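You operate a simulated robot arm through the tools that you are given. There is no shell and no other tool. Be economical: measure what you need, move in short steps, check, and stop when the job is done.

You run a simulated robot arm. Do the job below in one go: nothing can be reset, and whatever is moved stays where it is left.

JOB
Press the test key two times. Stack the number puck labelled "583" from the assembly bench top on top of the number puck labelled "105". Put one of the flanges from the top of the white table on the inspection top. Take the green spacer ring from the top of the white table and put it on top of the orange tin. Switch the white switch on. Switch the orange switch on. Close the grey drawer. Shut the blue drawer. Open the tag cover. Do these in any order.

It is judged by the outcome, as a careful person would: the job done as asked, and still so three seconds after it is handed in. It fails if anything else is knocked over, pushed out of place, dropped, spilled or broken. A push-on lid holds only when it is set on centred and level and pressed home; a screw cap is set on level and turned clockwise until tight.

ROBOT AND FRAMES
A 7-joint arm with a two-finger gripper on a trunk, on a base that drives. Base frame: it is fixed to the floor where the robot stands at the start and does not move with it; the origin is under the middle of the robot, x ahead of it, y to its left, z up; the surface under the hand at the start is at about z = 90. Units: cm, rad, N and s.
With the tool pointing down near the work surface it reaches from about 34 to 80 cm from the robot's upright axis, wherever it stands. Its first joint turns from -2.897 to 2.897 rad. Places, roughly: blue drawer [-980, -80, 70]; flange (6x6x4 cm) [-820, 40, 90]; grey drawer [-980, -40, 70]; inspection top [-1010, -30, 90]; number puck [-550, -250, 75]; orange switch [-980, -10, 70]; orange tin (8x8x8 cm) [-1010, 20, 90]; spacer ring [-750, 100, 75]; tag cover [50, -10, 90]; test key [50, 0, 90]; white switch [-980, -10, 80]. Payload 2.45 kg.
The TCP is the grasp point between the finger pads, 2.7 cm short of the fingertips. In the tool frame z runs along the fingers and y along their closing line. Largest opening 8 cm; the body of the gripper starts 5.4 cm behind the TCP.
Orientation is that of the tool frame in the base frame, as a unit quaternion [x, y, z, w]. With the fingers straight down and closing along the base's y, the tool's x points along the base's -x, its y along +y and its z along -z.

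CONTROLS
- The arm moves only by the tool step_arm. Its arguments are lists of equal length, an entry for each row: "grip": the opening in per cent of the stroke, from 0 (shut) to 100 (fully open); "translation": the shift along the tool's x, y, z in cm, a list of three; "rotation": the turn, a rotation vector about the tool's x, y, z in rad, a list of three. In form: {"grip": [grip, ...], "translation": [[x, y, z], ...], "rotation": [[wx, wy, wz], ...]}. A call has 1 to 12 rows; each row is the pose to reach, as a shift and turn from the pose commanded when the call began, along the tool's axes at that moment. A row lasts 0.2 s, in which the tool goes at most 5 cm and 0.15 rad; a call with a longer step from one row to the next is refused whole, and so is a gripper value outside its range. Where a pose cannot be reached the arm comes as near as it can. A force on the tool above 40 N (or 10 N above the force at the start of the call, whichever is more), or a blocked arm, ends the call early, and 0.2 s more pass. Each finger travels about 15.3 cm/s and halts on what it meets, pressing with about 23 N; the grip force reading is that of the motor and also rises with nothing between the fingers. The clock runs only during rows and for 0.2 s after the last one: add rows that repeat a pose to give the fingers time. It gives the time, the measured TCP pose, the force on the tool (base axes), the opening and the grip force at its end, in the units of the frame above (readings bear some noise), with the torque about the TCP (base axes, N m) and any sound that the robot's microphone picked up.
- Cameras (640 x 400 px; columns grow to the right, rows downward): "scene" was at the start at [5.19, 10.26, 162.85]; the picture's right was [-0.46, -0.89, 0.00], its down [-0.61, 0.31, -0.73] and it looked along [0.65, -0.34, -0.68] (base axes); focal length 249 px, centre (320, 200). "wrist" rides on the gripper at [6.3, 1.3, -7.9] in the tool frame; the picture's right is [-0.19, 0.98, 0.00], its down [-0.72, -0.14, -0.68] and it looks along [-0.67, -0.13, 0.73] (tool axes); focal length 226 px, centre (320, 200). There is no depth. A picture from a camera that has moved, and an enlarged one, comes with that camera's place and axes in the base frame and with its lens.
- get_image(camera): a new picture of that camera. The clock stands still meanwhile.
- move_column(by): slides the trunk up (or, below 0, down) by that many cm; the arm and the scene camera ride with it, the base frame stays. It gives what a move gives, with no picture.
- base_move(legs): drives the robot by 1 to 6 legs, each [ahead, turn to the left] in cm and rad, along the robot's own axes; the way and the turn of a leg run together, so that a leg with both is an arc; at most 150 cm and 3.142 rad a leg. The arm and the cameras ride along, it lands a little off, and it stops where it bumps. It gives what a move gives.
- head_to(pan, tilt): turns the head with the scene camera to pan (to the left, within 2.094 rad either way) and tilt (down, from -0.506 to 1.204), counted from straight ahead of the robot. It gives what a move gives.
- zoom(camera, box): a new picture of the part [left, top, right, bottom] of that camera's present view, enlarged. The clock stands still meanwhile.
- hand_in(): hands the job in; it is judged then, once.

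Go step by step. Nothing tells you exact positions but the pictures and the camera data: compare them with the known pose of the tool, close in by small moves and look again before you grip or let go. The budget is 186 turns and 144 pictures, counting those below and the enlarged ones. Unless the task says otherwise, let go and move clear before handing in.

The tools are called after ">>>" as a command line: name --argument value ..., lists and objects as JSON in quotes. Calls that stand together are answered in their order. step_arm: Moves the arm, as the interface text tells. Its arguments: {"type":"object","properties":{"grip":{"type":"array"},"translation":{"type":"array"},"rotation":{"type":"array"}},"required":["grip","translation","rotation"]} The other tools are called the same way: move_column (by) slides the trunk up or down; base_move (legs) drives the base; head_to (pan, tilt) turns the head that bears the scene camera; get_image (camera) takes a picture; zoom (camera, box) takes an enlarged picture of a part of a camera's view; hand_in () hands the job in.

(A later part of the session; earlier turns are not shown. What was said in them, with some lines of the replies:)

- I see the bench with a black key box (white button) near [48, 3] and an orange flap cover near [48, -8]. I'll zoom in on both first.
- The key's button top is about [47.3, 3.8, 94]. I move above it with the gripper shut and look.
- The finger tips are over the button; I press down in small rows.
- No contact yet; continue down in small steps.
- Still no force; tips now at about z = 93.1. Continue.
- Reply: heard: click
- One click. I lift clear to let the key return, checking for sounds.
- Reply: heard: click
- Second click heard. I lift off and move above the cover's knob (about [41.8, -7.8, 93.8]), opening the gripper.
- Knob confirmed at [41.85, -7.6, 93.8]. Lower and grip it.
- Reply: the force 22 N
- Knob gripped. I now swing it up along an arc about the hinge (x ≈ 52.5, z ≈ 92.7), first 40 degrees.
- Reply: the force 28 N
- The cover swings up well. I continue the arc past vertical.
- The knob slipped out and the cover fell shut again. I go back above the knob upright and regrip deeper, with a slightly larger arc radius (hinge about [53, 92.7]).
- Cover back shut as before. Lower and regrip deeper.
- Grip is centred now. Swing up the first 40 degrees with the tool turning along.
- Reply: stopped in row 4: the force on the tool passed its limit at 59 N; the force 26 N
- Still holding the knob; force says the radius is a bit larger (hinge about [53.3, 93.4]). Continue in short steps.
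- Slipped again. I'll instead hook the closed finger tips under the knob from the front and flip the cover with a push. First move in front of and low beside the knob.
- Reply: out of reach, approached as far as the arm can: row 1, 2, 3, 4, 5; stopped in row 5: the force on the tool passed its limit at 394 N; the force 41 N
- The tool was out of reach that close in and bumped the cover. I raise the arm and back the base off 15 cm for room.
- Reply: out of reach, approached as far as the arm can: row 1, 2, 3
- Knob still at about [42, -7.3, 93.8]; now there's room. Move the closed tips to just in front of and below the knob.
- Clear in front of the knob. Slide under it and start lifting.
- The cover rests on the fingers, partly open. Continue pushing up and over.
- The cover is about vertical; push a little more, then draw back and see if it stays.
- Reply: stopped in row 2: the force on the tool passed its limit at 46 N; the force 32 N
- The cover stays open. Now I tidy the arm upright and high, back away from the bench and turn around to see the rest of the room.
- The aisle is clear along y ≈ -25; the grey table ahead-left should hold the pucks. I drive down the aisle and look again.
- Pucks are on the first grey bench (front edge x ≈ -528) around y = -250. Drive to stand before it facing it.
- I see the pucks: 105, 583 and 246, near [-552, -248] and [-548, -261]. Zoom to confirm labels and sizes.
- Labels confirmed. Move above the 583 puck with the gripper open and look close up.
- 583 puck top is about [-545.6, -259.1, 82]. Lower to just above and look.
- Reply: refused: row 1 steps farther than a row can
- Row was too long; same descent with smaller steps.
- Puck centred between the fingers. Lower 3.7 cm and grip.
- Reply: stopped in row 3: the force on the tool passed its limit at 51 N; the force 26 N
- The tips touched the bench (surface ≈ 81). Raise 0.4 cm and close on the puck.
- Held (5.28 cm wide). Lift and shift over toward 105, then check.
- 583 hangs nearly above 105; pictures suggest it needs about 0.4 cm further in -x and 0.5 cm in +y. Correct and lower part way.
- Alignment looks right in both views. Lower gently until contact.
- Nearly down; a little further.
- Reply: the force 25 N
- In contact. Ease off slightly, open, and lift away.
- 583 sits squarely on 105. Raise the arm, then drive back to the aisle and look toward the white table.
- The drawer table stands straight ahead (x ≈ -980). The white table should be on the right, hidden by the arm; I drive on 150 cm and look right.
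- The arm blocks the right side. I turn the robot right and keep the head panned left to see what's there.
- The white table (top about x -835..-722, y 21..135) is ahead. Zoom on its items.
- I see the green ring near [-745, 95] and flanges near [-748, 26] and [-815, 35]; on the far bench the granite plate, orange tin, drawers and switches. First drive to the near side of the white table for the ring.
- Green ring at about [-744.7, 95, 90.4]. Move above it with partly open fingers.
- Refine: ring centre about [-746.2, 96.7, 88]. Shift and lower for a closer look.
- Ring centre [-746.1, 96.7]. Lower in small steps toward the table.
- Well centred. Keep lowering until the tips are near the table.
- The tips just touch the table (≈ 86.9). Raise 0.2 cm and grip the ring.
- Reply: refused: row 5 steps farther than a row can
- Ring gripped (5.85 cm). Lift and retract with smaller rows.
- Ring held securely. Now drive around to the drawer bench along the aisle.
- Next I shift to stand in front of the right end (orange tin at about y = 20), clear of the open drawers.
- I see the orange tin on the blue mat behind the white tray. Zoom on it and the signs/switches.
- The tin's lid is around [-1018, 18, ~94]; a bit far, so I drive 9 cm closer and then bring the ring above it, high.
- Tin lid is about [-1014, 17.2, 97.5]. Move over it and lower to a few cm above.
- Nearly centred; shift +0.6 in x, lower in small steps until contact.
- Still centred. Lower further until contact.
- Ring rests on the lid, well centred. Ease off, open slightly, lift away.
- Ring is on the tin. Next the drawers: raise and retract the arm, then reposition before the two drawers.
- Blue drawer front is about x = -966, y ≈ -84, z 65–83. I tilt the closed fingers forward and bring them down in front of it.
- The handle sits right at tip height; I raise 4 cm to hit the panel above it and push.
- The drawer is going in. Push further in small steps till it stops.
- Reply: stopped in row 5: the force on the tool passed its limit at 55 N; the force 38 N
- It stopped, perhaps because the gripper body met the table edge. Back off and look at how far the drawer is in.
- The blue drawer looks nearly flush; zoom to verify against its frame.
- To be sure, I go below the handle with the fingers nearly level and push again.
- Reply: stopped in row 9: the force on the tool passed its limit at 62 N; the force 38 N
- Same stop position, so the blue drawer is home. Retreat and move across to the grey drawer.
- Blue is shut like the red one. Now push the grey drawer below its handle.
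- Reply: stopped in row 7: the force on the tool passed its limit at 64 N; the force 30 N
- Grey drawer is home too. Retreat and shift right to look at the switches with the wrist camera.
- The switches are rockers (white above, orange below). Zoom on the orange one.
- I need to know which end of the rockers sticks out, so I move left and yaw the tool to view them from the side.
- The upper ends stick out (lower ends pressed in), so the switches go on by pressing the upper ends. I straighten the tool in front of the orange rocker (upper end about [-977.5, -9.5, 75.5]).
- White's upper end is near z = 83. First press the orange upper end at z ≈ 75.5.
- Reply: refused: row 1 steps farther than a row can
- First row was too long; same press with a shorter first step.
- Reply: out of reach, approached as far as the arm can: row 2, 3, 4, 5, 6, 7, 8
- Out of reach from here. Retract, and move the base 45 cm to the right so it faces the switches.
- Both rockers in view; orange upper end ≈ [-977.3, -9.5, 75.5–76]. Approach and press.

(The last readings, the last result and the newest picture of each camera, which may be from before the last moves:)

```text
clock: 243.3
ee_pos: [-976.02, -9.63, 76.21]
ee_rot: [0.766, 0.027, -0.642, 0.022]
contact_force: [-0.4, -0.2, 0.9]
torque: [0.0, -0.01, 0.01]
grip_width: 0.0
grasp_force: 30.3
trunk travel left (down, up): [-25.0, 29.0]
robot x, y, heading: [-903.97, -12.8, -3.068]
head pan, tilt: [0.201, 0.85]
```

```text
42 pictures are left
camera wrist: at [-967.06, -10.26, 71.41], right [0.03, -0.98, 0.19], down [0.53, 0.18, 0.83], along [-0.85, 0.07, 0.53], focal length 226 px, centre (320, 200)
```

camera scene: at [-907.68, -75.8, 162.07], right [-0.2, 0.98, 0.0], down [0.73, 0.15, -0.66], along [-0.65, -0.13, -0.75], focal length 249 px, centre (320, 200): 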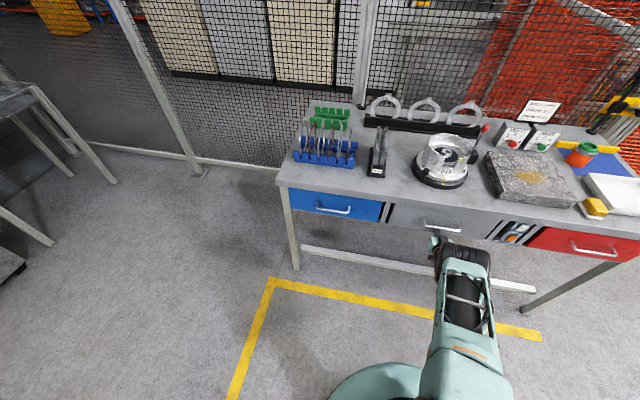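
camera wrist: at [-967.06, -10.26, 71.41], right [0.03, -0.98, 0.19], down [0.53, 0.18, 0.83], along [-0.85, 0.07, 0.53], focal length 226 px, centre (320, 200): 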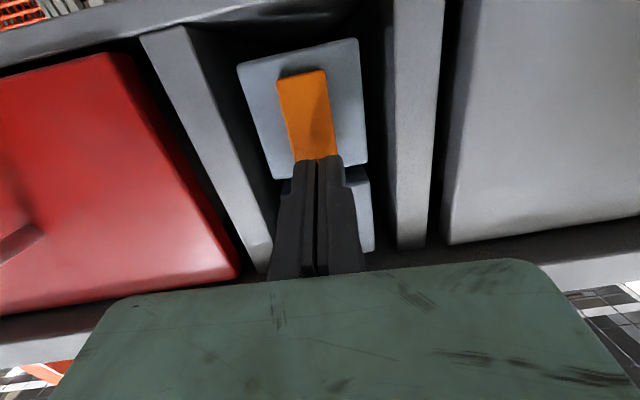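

Right on target but not touching yet. Push on gently.

>>> step_arm --grip '[0, 0, 0, 0, 0, 0]' --translation '[[-0.1, 0, 0.5], [-0.18, 0, 1], [-0.27, 0, 1.5], [-0.36, 0, 2], [-0.45, 0, 2.5], [-0.54, 0, 3]]' --rotation '[[0, 0, 0], [0, 0, 0], [0, 0, 0], [0, 0, 0], [0, 0, 0], [0, 0, 0]]'

>>> get_image --camera "wrist"

```text
clock: 244.3
ee_pos: [-977.34, -9.56, 75.98]
ee_rot: [0.767, 0.025, -0.64, 0.021]
contact_force: [26.3, 0.5, 17.5]
torque: [0.18, 0.31, -0.25]
grip_width: 0.0
grasp_force: 29.6
trunk travel left (down, up): [-25.0, 29.0]
robot x, y, heading: [-903.63, -12.83, -3.077]
head pan, tilt: [0.201, 0.85]
heard: click
stopped in row 5: the force on the tool passed its limit at 46 N (the readings are from after the stop); the commanded pose is now the measured one
```

```text
41 pictures are left
camera wrist: at [-968.48, -10.21, 71.33], right [0.03, -0.98, 0.19], down [0.53, 0.18, 0.83], along [-0.85, 0.08, 0.53], focal length 226 px, centre (320, 200)
```

wrist: 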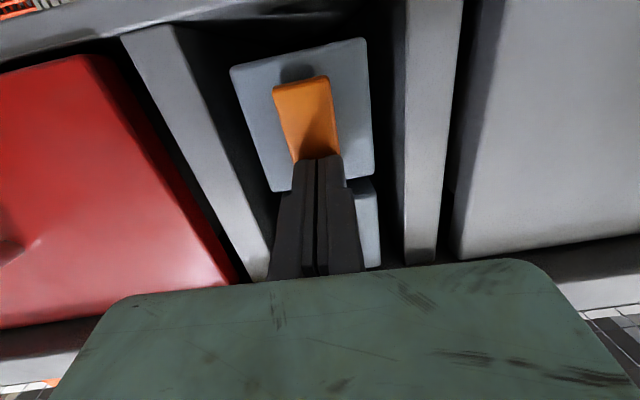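

Orange clicked over. Back off, rise to the white rocker's upper end and press it.

>>> step_arm --grip '[0, 0, 0, 0, 0, 0, 0, 0, 0, 0, 0]' --translation '[[0.5, 0, -2.5], [0.89, 0, -4.92], [-2.7, 0, -5.6], [-6.29, 0, -6.22], [-6.55, 0, -4.75], [-6.82, 0, -3.27], [-7.0, 0, -2.28], [-7.09, 0, -1.79], [-7.18, 0, -1.3], [-7.27, 0, -0.81], [-7.36, 0, -0.32]]' --rotation '[[0, 0, 0], [0, 0, 0], [0, 0, 0], [0, 0, 0], [0, 0, 0], [0, 0, 0], [0, 0, 0], [0, 0, 0], [0, 0, 0], [0, 0, 0], [0, 0, 0]]'

>>> get_image --camera "wrist"

```text
clock: 246.5
ee_pos: [-977.31, -9.43, 82.96]
ee_rot: [0.77, 0.025, -0.638, 0.02]
contact_force: [29.7, -0.5, 18.2]
torque: [0.16, 0.41, -0.24]
grip_width: 0.0
grasp_force: 29.9
trunk travel left (down, up): [-25.0, 29.0]
robot x, y, heading: [-904.02, -12.66, -3.076]
head pan, tilt: [0.201, 0.85]
heard: click
stopped in row 10: the force on the tool passed its limit at 48 N (the readings are from after the stop); the commanded pose is now the measured one
```

```text
40 pictures are left
camera wrist: at [-968.36, -10.07, 78.42], right [0.03, -0.98, 0.19], down [0.53, 0.18, 0.83], along [-0.85, 0.07, 0.52], focal length 226 px, centre (320, 200)
```

wrist: 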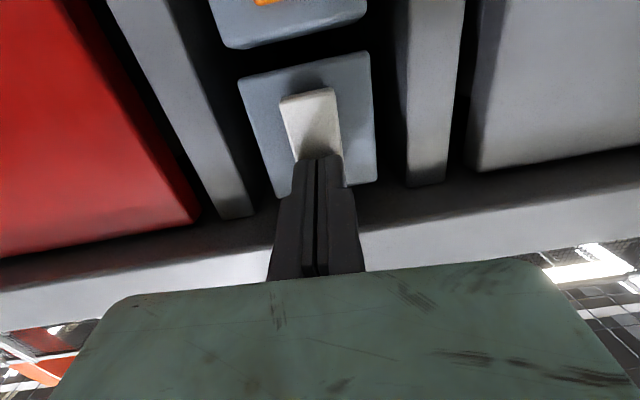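

Both clicked. Back off and check the rockers' states.

>>> step_arm --grip '[0, 0, 0, 0, 0, 0]' --translation '[[0.7, 0, -4.4], [1.5, 0, -8.8], [2.3, 0, -13.2], [3.1, 0, -17.6], [3.9, 0, -22], [4.7, 0, -26.4]]' --rotation '[[0, 0, 0], [0, 0, 0], [0, 0, 0], [0, 0, 0], [0, 0, 0], [0, 0, 0]]'

>>> zoom --camera "wrist" --box '[260, 0, 440, 160]'

>>> get_image --camera "scene"

```text
clock: 247.9
ee_pos: [-950.71, -7.22, 83.09]
ee_rot: [0.771, 0.026, -0.636, 0.021]
contact_force: [1.0, -0.5, -0.1]
torque: [-0.02, 0.0, -0.02]
grip_width: 0.0
grasp_force: 30.1
trunk travel left (down, up): [-25.0, 29.0]
robot x, y, heading: [-903.44, -12.96, -3.072]
head pan, tilt: [0.201, 0.85]
```

```text
2.50 times, centred on (350, 80) of wrist
camera zoom: at [-941.66, -7.94, 78.53], right [0.03, -0.98, 0.19], down [0.52, 0.18, 0.83], along [-0.85, 0.07, 0.52], focal length 565 px, centre (245, 500)
```

zoom: 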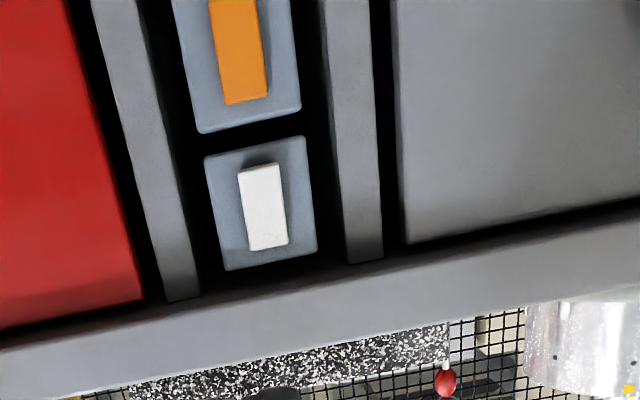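

```text
38 pictures are left
camera scene: at [-908.56, -28.62, 162.05], right [-0.26, 0.96, 0.0], down [0.72, 0.2, -0.66], along [-0.64, -0.17, -0.75], focal length 249 px, centre (320, 200)
```

scene: 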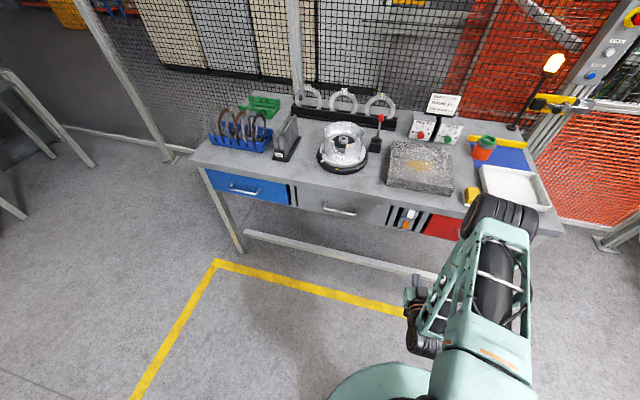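

The lamp on the bench now glows. Zoom on the switches from above to compare with before.

>>> zoom --camera "scene" --box '[375, 190, 455, 245]'

```text
7.27 times, centred on (415, 218) of scene
camera zoom: at [-908.56, -28.62, 162.05], right [-0.26, 0.96, 0.0], down [0.72, 0.2, -0.66], along [-0.64, -0.17, -0.75], focal length 1812 px, centre (-371, 73)
```

zoom: 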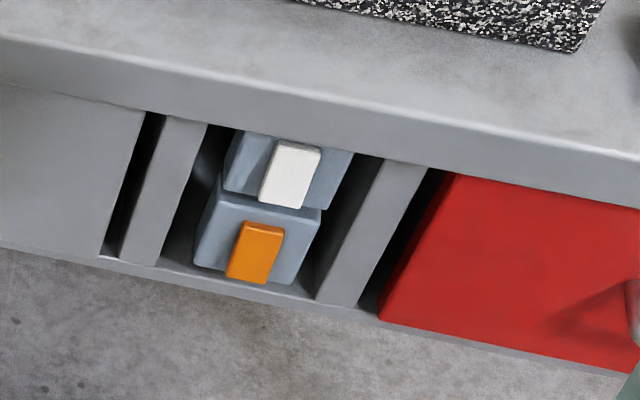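

Both rockers tipped over. Now raise the arm and drive to the white table's near edge for a flange.

>>> step_arm --grip '[0, 0, 0, 0, 0, 0, 0, 0, 0, 0]' --translation '[[-4.18, 0, -0.51], [-8.36, 0, -1.02], [-12.54, 0, -1.53], [-16.72, 0, -2.04], [-20.9, 0, -2.55], [-25.1, 0, -3.06], [-29.3, 0, -3.57], [-33.4, 0, -4.08], [-37.6, 0, -4.59], [-41.8, 0, -5.1]]' --rotation '[[0, 0.138, 0], [0, 0.276, 0], [0, 0.414, 0], [0, 0.552, 0], [0, 0.69, 0], [0, 0.828, 0], [0, 0.966, 0], [0, 1.104, 0], [0, 1.242, 0], [0, 1.379, 0]]'

>>> base_move --legs '[[0, 2.85], [121, 0], [0, 1.795]]'

>>> head_to --pan 0.15 --tilt 0.8

>>> get_image --camera "scene"

>>> get_image --camera "wrist"

```text
clock: 250.1
ee_pos: [-954.02, -7.63, 125.25]
ee_rot: [0.999, 0.033, 0.0, -0.001]
contact_force: [-1.0, -1.1, -1.2]
torque: [0.01, -0.04, 0.0]
grip_width: 0.0
grasp_force: 29.5
trunk travel left (down, up): [-25.0, 29.0]
robot x, y, heading: [-903.45, -12.77, -3.072]
head pan, tilt: [0.201, 0.85]
```

```text
clock: 267.6
ee_pos: [-780.16, 13.49, 125.25]
ee_rot: [0.726, -0.687, -0.001, 0.0]
contact_force: [0.7, 0.5, -1.0]
torque: [0.01, 0.03, 0.01]
grip_width: 0.0
grasp_force: 29.8
trunk travel left (down, up): [-25.0, 29.0]
robot x, y, heading: [-785.55, -36.63, 1.63]
head pan, tilt: [0.201, 0.85]
```

```text
clock: 268.3
ee_pos: [-780.18, 13.39, 125.14]
ee_rot: [0.726, -0.687, -0.001, -0.001]
contact_force: [0.1, -0.8, 0.0]
torque: [0.01, 0.0, 0.04]
grip_width: 0.01
grasp_force: 29.7
trunk travel left (down, up): [-25.0, 29.0]
robot x, y, heading: [-786.0, -36.74, 1.626]
head pan, tilt: [0.15, 0.799]
```

```text
36 pictures are left
camera scene: at [-801.51, -31.43, 162.44], right [0.98, 0.21, 0.0], down [0.15, -0.7, -0.7], along [-0.14, 0.68, -0.72], focal length 249 px, centre (320, 200)
```

scene: 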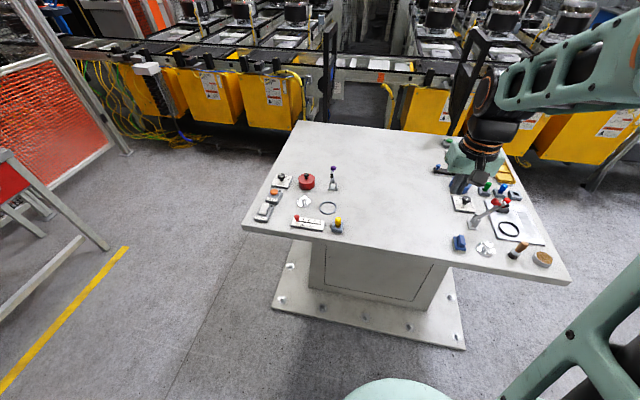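

```text
35 pictures are left
camera wrist: at [-781.15, 7.08, 133.27], right [-0.99, 0.14, 0.0], down [0.1, 0.72, 0.68], along [0.09, 0.68, -0.73], focal length 226 px, centre (320, 200)
```

wrist: 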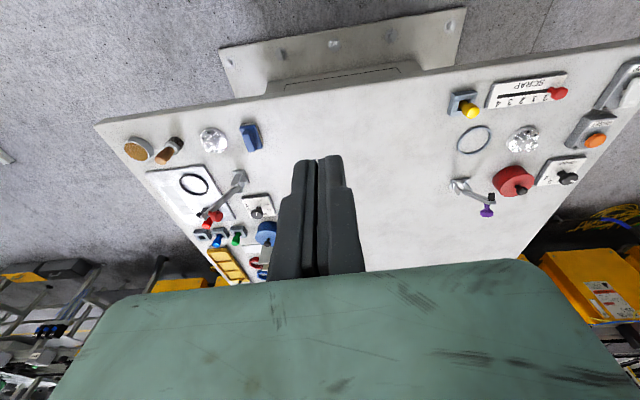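

Two flanges: left near [-820, 36], right near [-756, 27]. Zoom on both.

>>> zoom --camera "scene" --box '[430, 190, 560, 280]'

>>> zoom --camera "scene" --box '[250, 160, 350, 240]'

```text
4.44 times, centred on (495, 235) of scene
camera zoom: at [-801.51, -31.43, 162.44], right [0.98, 0.21, 0.0], down [0.15, -0.7, -0.7], along [-0.14, 0.68, -0.72], focal length 1107 px, centre (-458, 44)
```

zoom: 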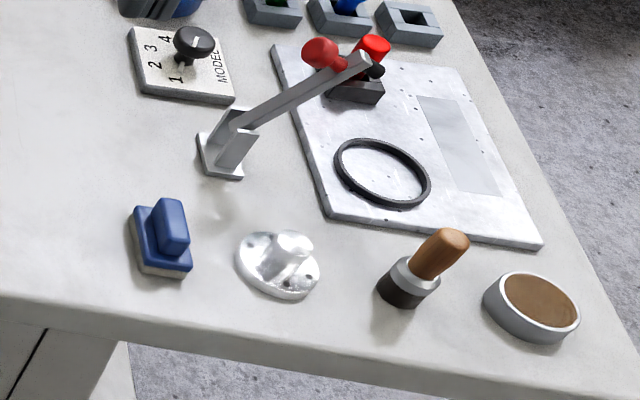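

```text
5.00 times, centred on (300, 200) of scene
camera zoom: at [-801.51, -31.43, 162.44], right [0.98, 0.21, 0.0], down [0.15, -0.7, -0.7], along [-0.14, 0.68, -0.72], focal length 1245 px, centre (420, 200)
```

zoom: 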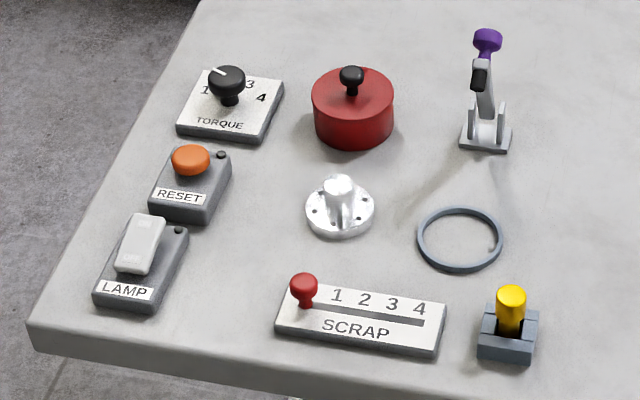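

I take the right flange (about [-755, 27]); it can be gripped by its hub. Move above it.

>>> step_arm --grip '[0, 0, 0, 30, 70, 70, 70, 70, 70, 70]' --translation '[[-2.08, -4.27, 0], [-4.17, -8.53, 0], [-6.25, -12.8, 0], [-8.33, -17.07, 0], [-10.4, -21.3, 0], [-12.5, -25.6, 0], [-12.5, -25.6, 4.5], [-12.5, -25.6, 9], [-12.5, -25.6, 13.5], [-12.5, -25.6, 18]]' --rotation '[[0, 0, 0], [0, 0, 0], [0, 0, 0], [0, 0, 0], [0, 0, 0], [0, 0, 0], [0, 0, 0], [0, 0, 0], [0, 0, 0], [0, 0, 0]]'

>>> get_image --camera "wrist"

```text
clock: 270.5
ee_pos: [-755.33, 27.31, 107.19]
ee_rot: [0.727, -0.687, -0.001, 0.0]
contact_force: [0.6, 0.9, 0.5]
torque: [-0.03, 0.0, -0.02]
grip_width: 5.6
grasp_force: 0.1
trunk travel left (down, up): [-25.0, 29.0]
robot x, y, heading: [-785.89, -37.06, 1.632]
head pan, tilt: [0.15, 0.799]
```

```text
32 pictures are left
camera wrist: at [-756.27, 20.9, 115.22], right [-0.99, 0.14, 0.0], down [0.1, 0.72, 0.68], along [0.09, 0.68, -0.73], focal length 226 px, centre (320, 200)
```

wrist: 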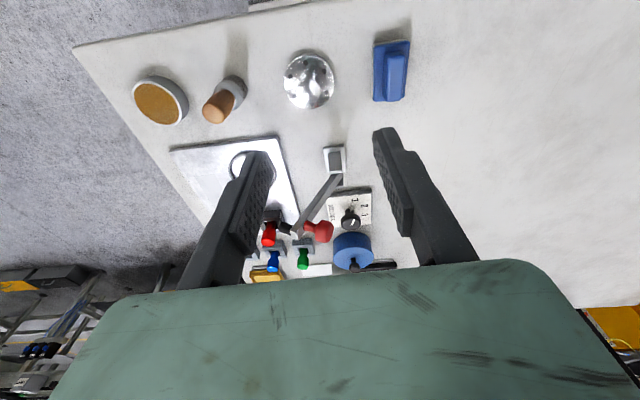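

Flange centre about [-754.5, 28.3]. Shift and lower for a close look.

>>> step_arm --grip '[70, 70, 70]' --translation '[[-0.96, -0.85, 4], [-0.96, -0.85, 8], [-0.96, -0.85, 11]]' --rotation '[[0, 0, 0], [0, 0, 0], [0, 0, 0]]'

>>> get_image --camera "wrist"

```text
clock: 271.3
ee_pos: [-754.46, 28.61, 96.09]
ee_rot: [0.727, -0.687, -0.001, 0.0]
contact_force: [-0.7, 0.0, 0.8]
torque: [0.0, 0.0, 0.0]
grip_width: 5.61
grasp_force: 0.1
trunk travel left (down, up): [-25.0, 29.0]
robot x, y, heading: [-785.83, -36.54, 1.628]
head pan, tilt: [0.15, 0.799]
```

```text
31 pictures are left
camera wrist: at [-755.38, 22.09, 104.18], right [-0.99, 0.14, 0.0], down [0.1, 0.72, 0.68], along [0.09, 0.68, -0.73], focal length 226 px, centre (320, 200)
```

wrist: 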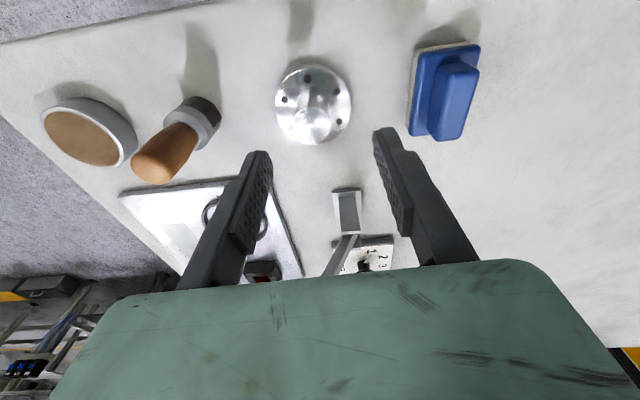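

Slight correction, then lower around the hub.

>>> step_arm --grip '[70, 70, 70, 70]' --translation '[[0.7, -0.2, 2], [0.7, -0.2, 3.8], [0.7, -0.2, 4.5], [0.7, -0.2, 4.5]]' --rotation '[[0, 0, 0], [0, 0, 0], [0, 0, 0], [0, 0, 0]]'

>>> get_image --camera "wrist"

```text
clock: 272.3
ee_pos: [-754.26, 27.89, 91.58]
ee_rot: [0.726, -0.688, -0.001, -0.001]
contact_force: [-0.8, -0.9, -0.1]
torque: [0.02, -0.01, -0.02]
grip_width: 5.59
grasp_force: 0.1
trunk travel left (down, up): [-25.0, 29.0]
robot x, y, heading: [-786.04, -36.45, 1.625]
head pan, tilt: [0.15, 0.799]
```

```text
30 pictures are left
camera wrist: at [-755.23, 21.36, 99.7], right [-0.99, 0.14, 0.0], down [0.1, 0.72, 0.68], along [0.09, 0.68, -0.73], focal length 226 px, centre (320, 200)
```

wrist: 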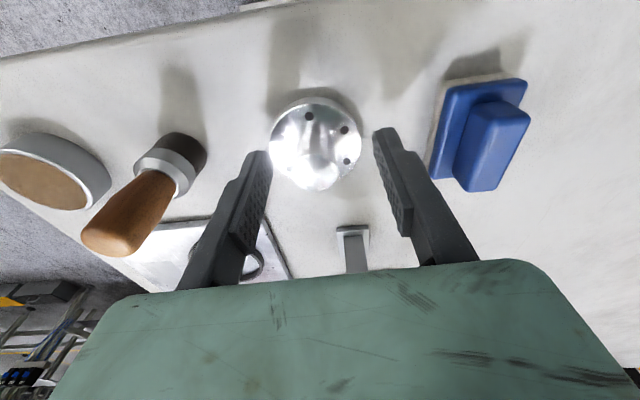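

Centred. Close on the hub.

>>> step_arm --grip '[40, 20, 0, 0, 0]' --translation '[[0, 0, 0], [0, 0, 0], [0, 0, 0], [0, 0, 0], [0, 0, 0]]' --rotation '[[0, 0, 0], [0, 0, 0], [0, 0, 0], [0, 0, 0], [0, 0, 0]]'

>>> step_arm --grip '[0, 0, 0]' --translation '[[0, 0, -1], [0, 0, -3], [0, 0, -4]]' --rotation '[[0, 0, 0], [0, 0, 0], [0, 0, 0]]'

>>> get_image --camera "wrist"

```text
clock: 273.5
ee_pos: [-754.2, 27.83, 91.61]
ee_rot: [0.727, -0.686, 0.0, -0.001]
contact_force: [0.3, -1.2, 0.5]
torque: [-0.04, -0.03, -0.04]
grip_width: 2.46
grasp_force: 23.0
trunk travel left (down, up): [-25.0, 29.0]
robot x, y, heading: [-785.57, -36.64, 1.625]
head pan, tilt: [0.15, 0.799]
```

```text
clock: 274.3
ee_pos: [-754.13, 27.77, 95.69]
ee_rot: [0.726, -0.687, 0.0, 0.0]
contact_force: [1.0, -0.3, -2.9]
torque: [-0.04, 0.01, 0.01]
grip_width: 2.47
grasp_force: 22.9
trunk travel left (down, up): [-25.0, 29.0]
robot x, y, heading: [-786.28, -36.44, 1.627]
head pan, tilt: [0.15, 0.799]
```

```text
29 pictures are left
camera wrist: at [-755.1, 21.33, 103.72], right [-0.99, 0.14, 0.0], down [0.1, 0.72, 0.68], along [0.09, 0.68, -0.73], focal length 226 px, centre (320, 200)
```

wrist: 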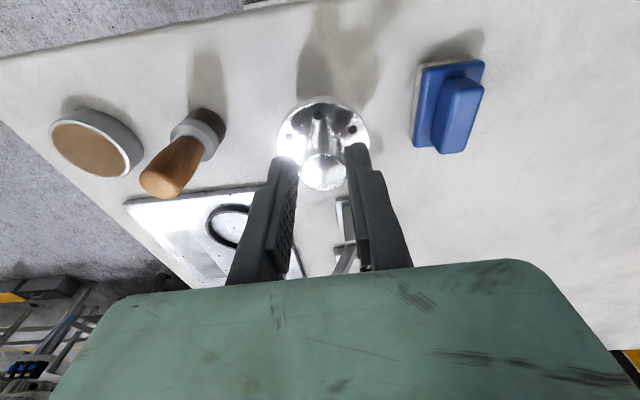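

Flange held by its hub. Raise and retract, then drive to the inspection bench; a free spot is about [-983.5, -30] between the 311 pot and the granite plate.

>>> step_arm --grip '[0, 0, 0, 0, 0, 0, 0, 0, 0, 0, 0, 0]' --translation '[[0, 0, -4.5], [0, 0, -9], [0, 0, -13.5], [0, 0, -18], [0, 0, -22.5], [0, 0, -26], [2, 4, -26], [4, 8, -26], [6, 12, -26], [8, 16, -26], [10, 20, -26], [12, 24, -26]]' --rotation '[[0, 0, 0], [0, 0, 0], [0, 0, 0], [0, 0, 0], [0, 0, 0], [0, 0, 0], [0, 0, 0], [0, 0, 0], [0, 0, 0], [0, 0, 0], [0, 0, 0], [0, 0, 0]]'

>>> base_move --legs '[[0, 1.48], [131, 0]]'

>>> head_to --pan 0.15 --tilt 0.75

>>> get_image --camera "scene"

>>> get_image --camera "wrist"

```text
clock: 276.9
ee_pos: [-777.39, 14.23, 121.82]
ee_rot: [0.726, -0.687, 0.0, -0.001]
contact_force: [0.6, 0.6, -2.7]
torque: [0.03, 0.0, 0.0]
grip_width: 2.49
grasp_force: 23.4
trunk travel left (down, up): [-25.0, 29.0]
robot x, y, heading: [-785.86, -36.99, 1.627]
head pan, tilt: [0.15, 0.799]
```

```text
clock: 287.3
ee_pos: [-968.71, -20.92, 121.75]
ee_rot: [1.0, -0.011, 0.0, 0.0]
contact_force: [-0.9, -0.2, -2.7]
torque: [-0.05, -0.05, 0.03]
grip_width: 2.4
grasp_force: 22.7
trunk travel left (down, up): [-25.0, 29.0]
robot x, y, heading: [-918.91, -33.21, 3.121]
head pan, tilt: [0.15, 0.799]
```

```text
clock: 287.9
ee_pos: [-968.56, -20.98, 121.78]
ee_rot: [1.0, -0.01, 0.0, 0.0]
contact_force: [0.1, -0.1, -3.0]
torque: [-0.02, -0.05, 0.05]
grip_width: 2.4
grasp_force: 23.2
trunk travel left (down, up): [-25.0, 29.0]
robot x, y, heading: [-918.95, -33.13, 3.118]
head pan, tilt: [0.15, 0.75]
```

```text
28 pictures are left
camera scene: at [-925.37, -48.32, 162.84], right [-0.13, 0.99, 0.0], down [0.68, 0.09, -0.73], along [-0.72, -0.09, -0.68], focal length 249 px, centre (320, 200)
```

scene: 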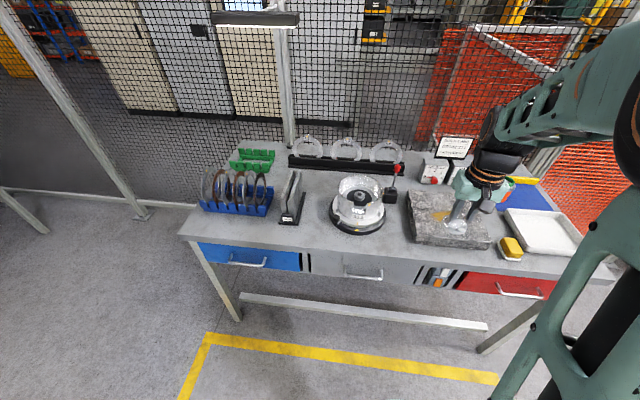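

```text
27 pictures are left
camera wrist: at [-962.43, -22.35, 129.92], right [-0.22, -0.98, 0.0], down [-0.71, 0.16, 0.68], along [-0.67, 0.15, -0.73], focal length 226 px, centre (320, 200)
```

wrist: 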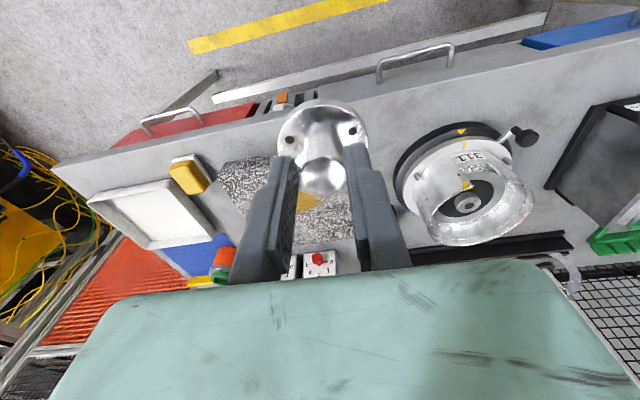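

Free spot confirmed between pot and granite. Move over [-983, -29] and lower to just above the surface.

>>> step_arm --grip '[0, 0, 0, 0, 0, 0, 0, 0, 0]' --translation '[[-3.56, 2.08, 0], [-7.12, 4.17, 0], [-10.7, 6.25, 0], [-14.25, 8.34, 0], [-14.25, 8.34, 4.5], [-14.25, 8.34, 9], [-14.25, 8.34, 13.5], [-14.25, 8.34, 18], [-14.25, 8.34, 22]]' --rotation '[[0, 0, 0], [0, 0, 0], [0, 0, 0], [0, 0, 0], [0, 0, 0], [0, 0, 0], [0, 0, 0], [0, 0, 0], [0, 0, 0]]'

>>> get_image --camera "wrist"

>>> zoom --camera "scene" --box '[320, 170, 480, 270]'

```text
clock: 289.9
ee_pos: [-983.14, -28.63, 99.65]
ee_rot: [1.0, -0.012, 0.0, 0.0]
contact_force: [-0.3, -0.3, -2.8]
torque: [-0.01, -0.05, -0.04]
grip_width: 2.42
grasp_force: 23.2
trunk travel left (down, up): [-25.0, 29.0]
robot x, y, heading: [-918.39, -33.57, 3.12]
head pan, tilt: [0.15, 0.75]
```

```text
26 pictures are left
camera wrist: at [-976.9, -30.08, 107.83], right [-0.22, -0.98, 0.0], down [-0.71, 0.16, 0.68], along [-0.67, 0.15, -0.73], focal length 226 px, centre (320, 200)
```

wrist: 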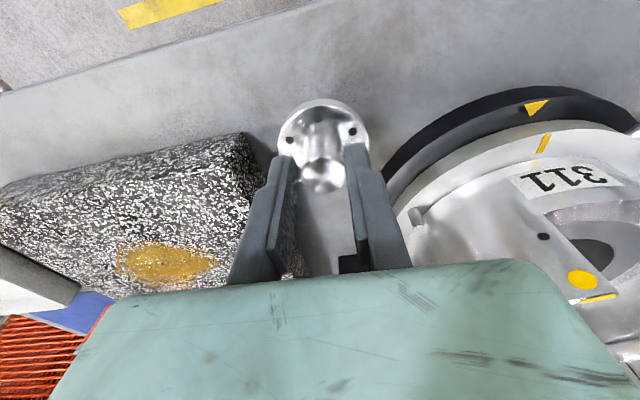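

```text
4.00 times, centred on (400, 220) of scene
camera zoom: at [-925.45, -48.33, 162.84], right [-0.13, 0.99, 0.0], down [0.68, 0.09, -0.73], along [-0.72, -0.09, -0.68], focal length 996 px, centre (0, 120)
```

zoom: 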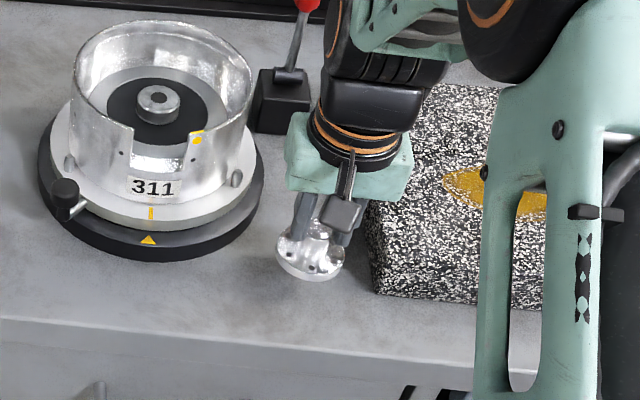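

Clear all round. Lower gently to contact.

>>> step_arm --grip '[0, 0, 0, 0, 0, 0, 0, 0]' --translation '[[0, 0, 2], [0, 0, 3.6], [0, 0, 4.2], [0, 0, 4.5], [0, 0, 4.8], [0, 0, 5.1], [0, 0, 5.4], [0, 0, 5.6]]' --rotation '[[0, 0, 0], [0, 0, 0], [0, 0, 0], [0, 0, 0], [0, 0, 0], [0, 0, 0], [0, 0, 0], [0, 0, 0]]'

>>> zoom --camera "scene" --box '[340, 200, 440, 270]'

```text
clock: 291.7
ee_pos: [-983.04, -29.08, 94.08]
ee_rot: [1.0, -0.011, 0.0, 0.0]
contact_force: [0.1, -0.5, -0.7]
torque: [-0.01, -0.02, 0.01]
grip_width: 0.0
grasp_force: 22.8
trunk travel left (down, up): [-25.0, 29.0]
robot x, y, heading: [-918.69, -33.38, 3.12]
head pan, tilt: [0.15, 0.75]
```

```text
5.71 times, centred on (390, 235) of scene
camera zoom: at [-925.34, -48.33, 162.84], right [-0.13, 0.99, 0.0], down [0.68, 0.09, -0.73], along [-0.73, -0.09, -0.68], focal length 1423 px, centre (-80, 0)
```

zoom: 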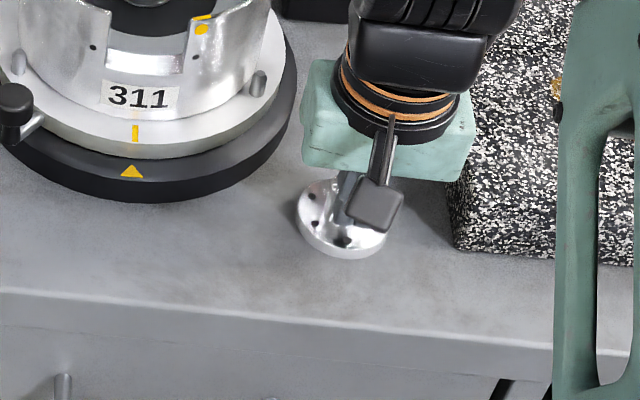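

The grip slipped off at touchdown; I open a little, lift straight up and check the flange.

>>> step_arm --grip '[0, 0, 0, 0]' --translation '[[0, 0, -3], [0, 0, -7], [0, 0, -11], [0, 0, -15]]' --rotation '[[0, 0, 0], [0, 0, 0], [0, 0, 0], [0, 0, 0]]'

>>> zoom --camera "scene" --box '[340, 200, 440, 270]'

>>> get_image --camera "wrist"

```text
clock: 292.7
ee_pos: [-983.19, -29.06, 109.06]
ee_rot: [1.0, -0.011, -0.001, -0.001]
contact_force: [0.8, 0.1, 0.3]
torque: [0.02, 0.02, -0.01]
grip_width: 0.01
grasp_force: 22.9
trunk travel left (down, up): [-25.0, 29.0]
robot x, y, heading: [-918.68, -33.45, 3.123]
head pan, tilt: [0.15, 0.75]
```

```text
5.71 times, centred on (390, 235) of scene
camera zoom: at [-925.3, -48.33, 162.85], right [-0.13, 0.99, 0.0], down [0.68, 0.09, -0.73], along [-0.73, -0.09, -0.68], focal length 1423 px, centre (-80, 0)
```

zoom: 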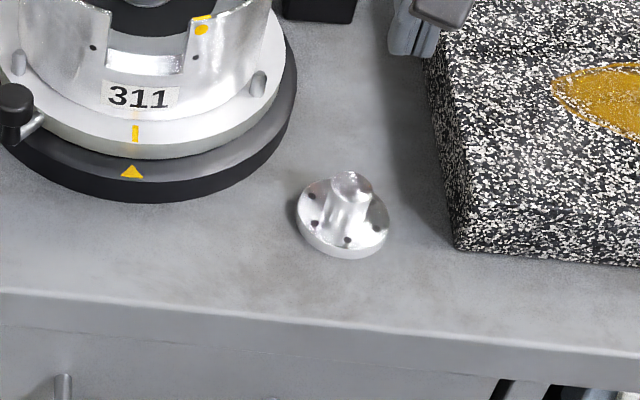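

```text
22 pictures are left
camera wrist: at [-976.87, -30.4, 117.23], right [-0.22, -0.98, 0.0], down [-0.71, 0.16, 0.68], along [-0.67, 0.15, -0.73], focal length 226 px, centre (320, 200)
```

wrist: 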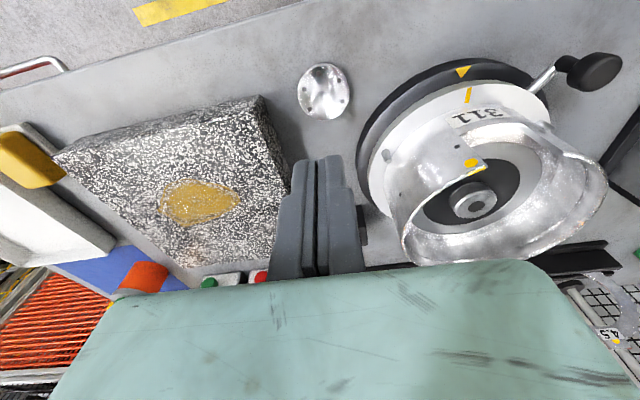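

The flange stands upright and free on the bench top. I raise the arm clear and take one last overall look.

>>> step_arm --grip '[0, 0, 0, 0]' --translation '[[2, 0, -4], [4, 0, -8], [7, 0, -12], [10, 0, -15]]' --rotation '[[0, 0, 0], [0, 0, 0], [0, 0, 0], [0, 0, 0]]'

>>> base_move --legs '[[-25, 0]]'

>>> get_image --camera "scene"

```text
clock: 293.7
ee_pos: [-972.95, -29.06, 124.22]
ee_rot: [1.0, -0.011, 0.0, 0.0]
contact_force: [0.3, -0.3, -0.6]
torque: [0.0, 0.01, -0.02]
grip_width: 0.01
grasp_force: 22.6
trunk travel left (down, up): [-25.0, 29.0]
robot x, y, heading: [-918.47, -33.0, 3.118]
head pan, tilt: [0.15, 0.75]
```

```text
clock: 295.5
ee_pos: [-948.46, -30.3, 124.05]
ee_rot: [1.0, -0.004, 0.0, 0.0]
contact_force: [0.2, -0.1, 0.0]
torque: [-0.02, 0.02, 0.0]
grip_width: 0.02
grasp_force: 23.2
trunk travel left (down, up): [-25.0, 29.0]
robot x, y, heading: [-894.09, -33.58, 3.135]
head pan, tilt: [0.15, 0.75]
```

```text
21 pictures are left
camera scene: at [-900.32, -48.79, 162.85], right [-0.14, 0.99, 0.0], down [0.67, 0.1, -0.73], along [-0.72, -0.1, -0.68], focal length 249 px, centre (320, 200)
```

scene: 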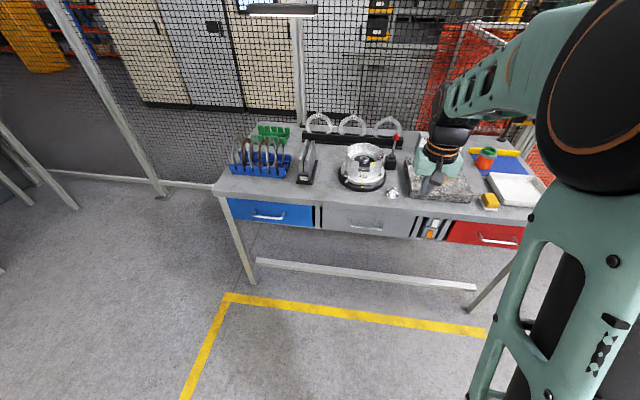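

Everything is as asked on this bench: drawers shut, both lamps lit, ring on the tin and flange standing. The arm is clear, so I hand in.

>>> hand_in

```text
The job is handed in.
```

All nine tasks are done and the job is handed in. I checked each one when I finished it and looked over the drawer bench again at the end, but I did not go back to recheck the key, tag cover or pucks.

- **Bumps and slips:** I bumped the tag cover hard once (394 N) while opening it, and it slipped shut twice before it stayed open. The flange slipped out of the grip as it touched down, but it is standing upright.
- **Switches:** they had no on/off marks. I pressed the upper ends, heard both click, and the two bench lamps are now lit.
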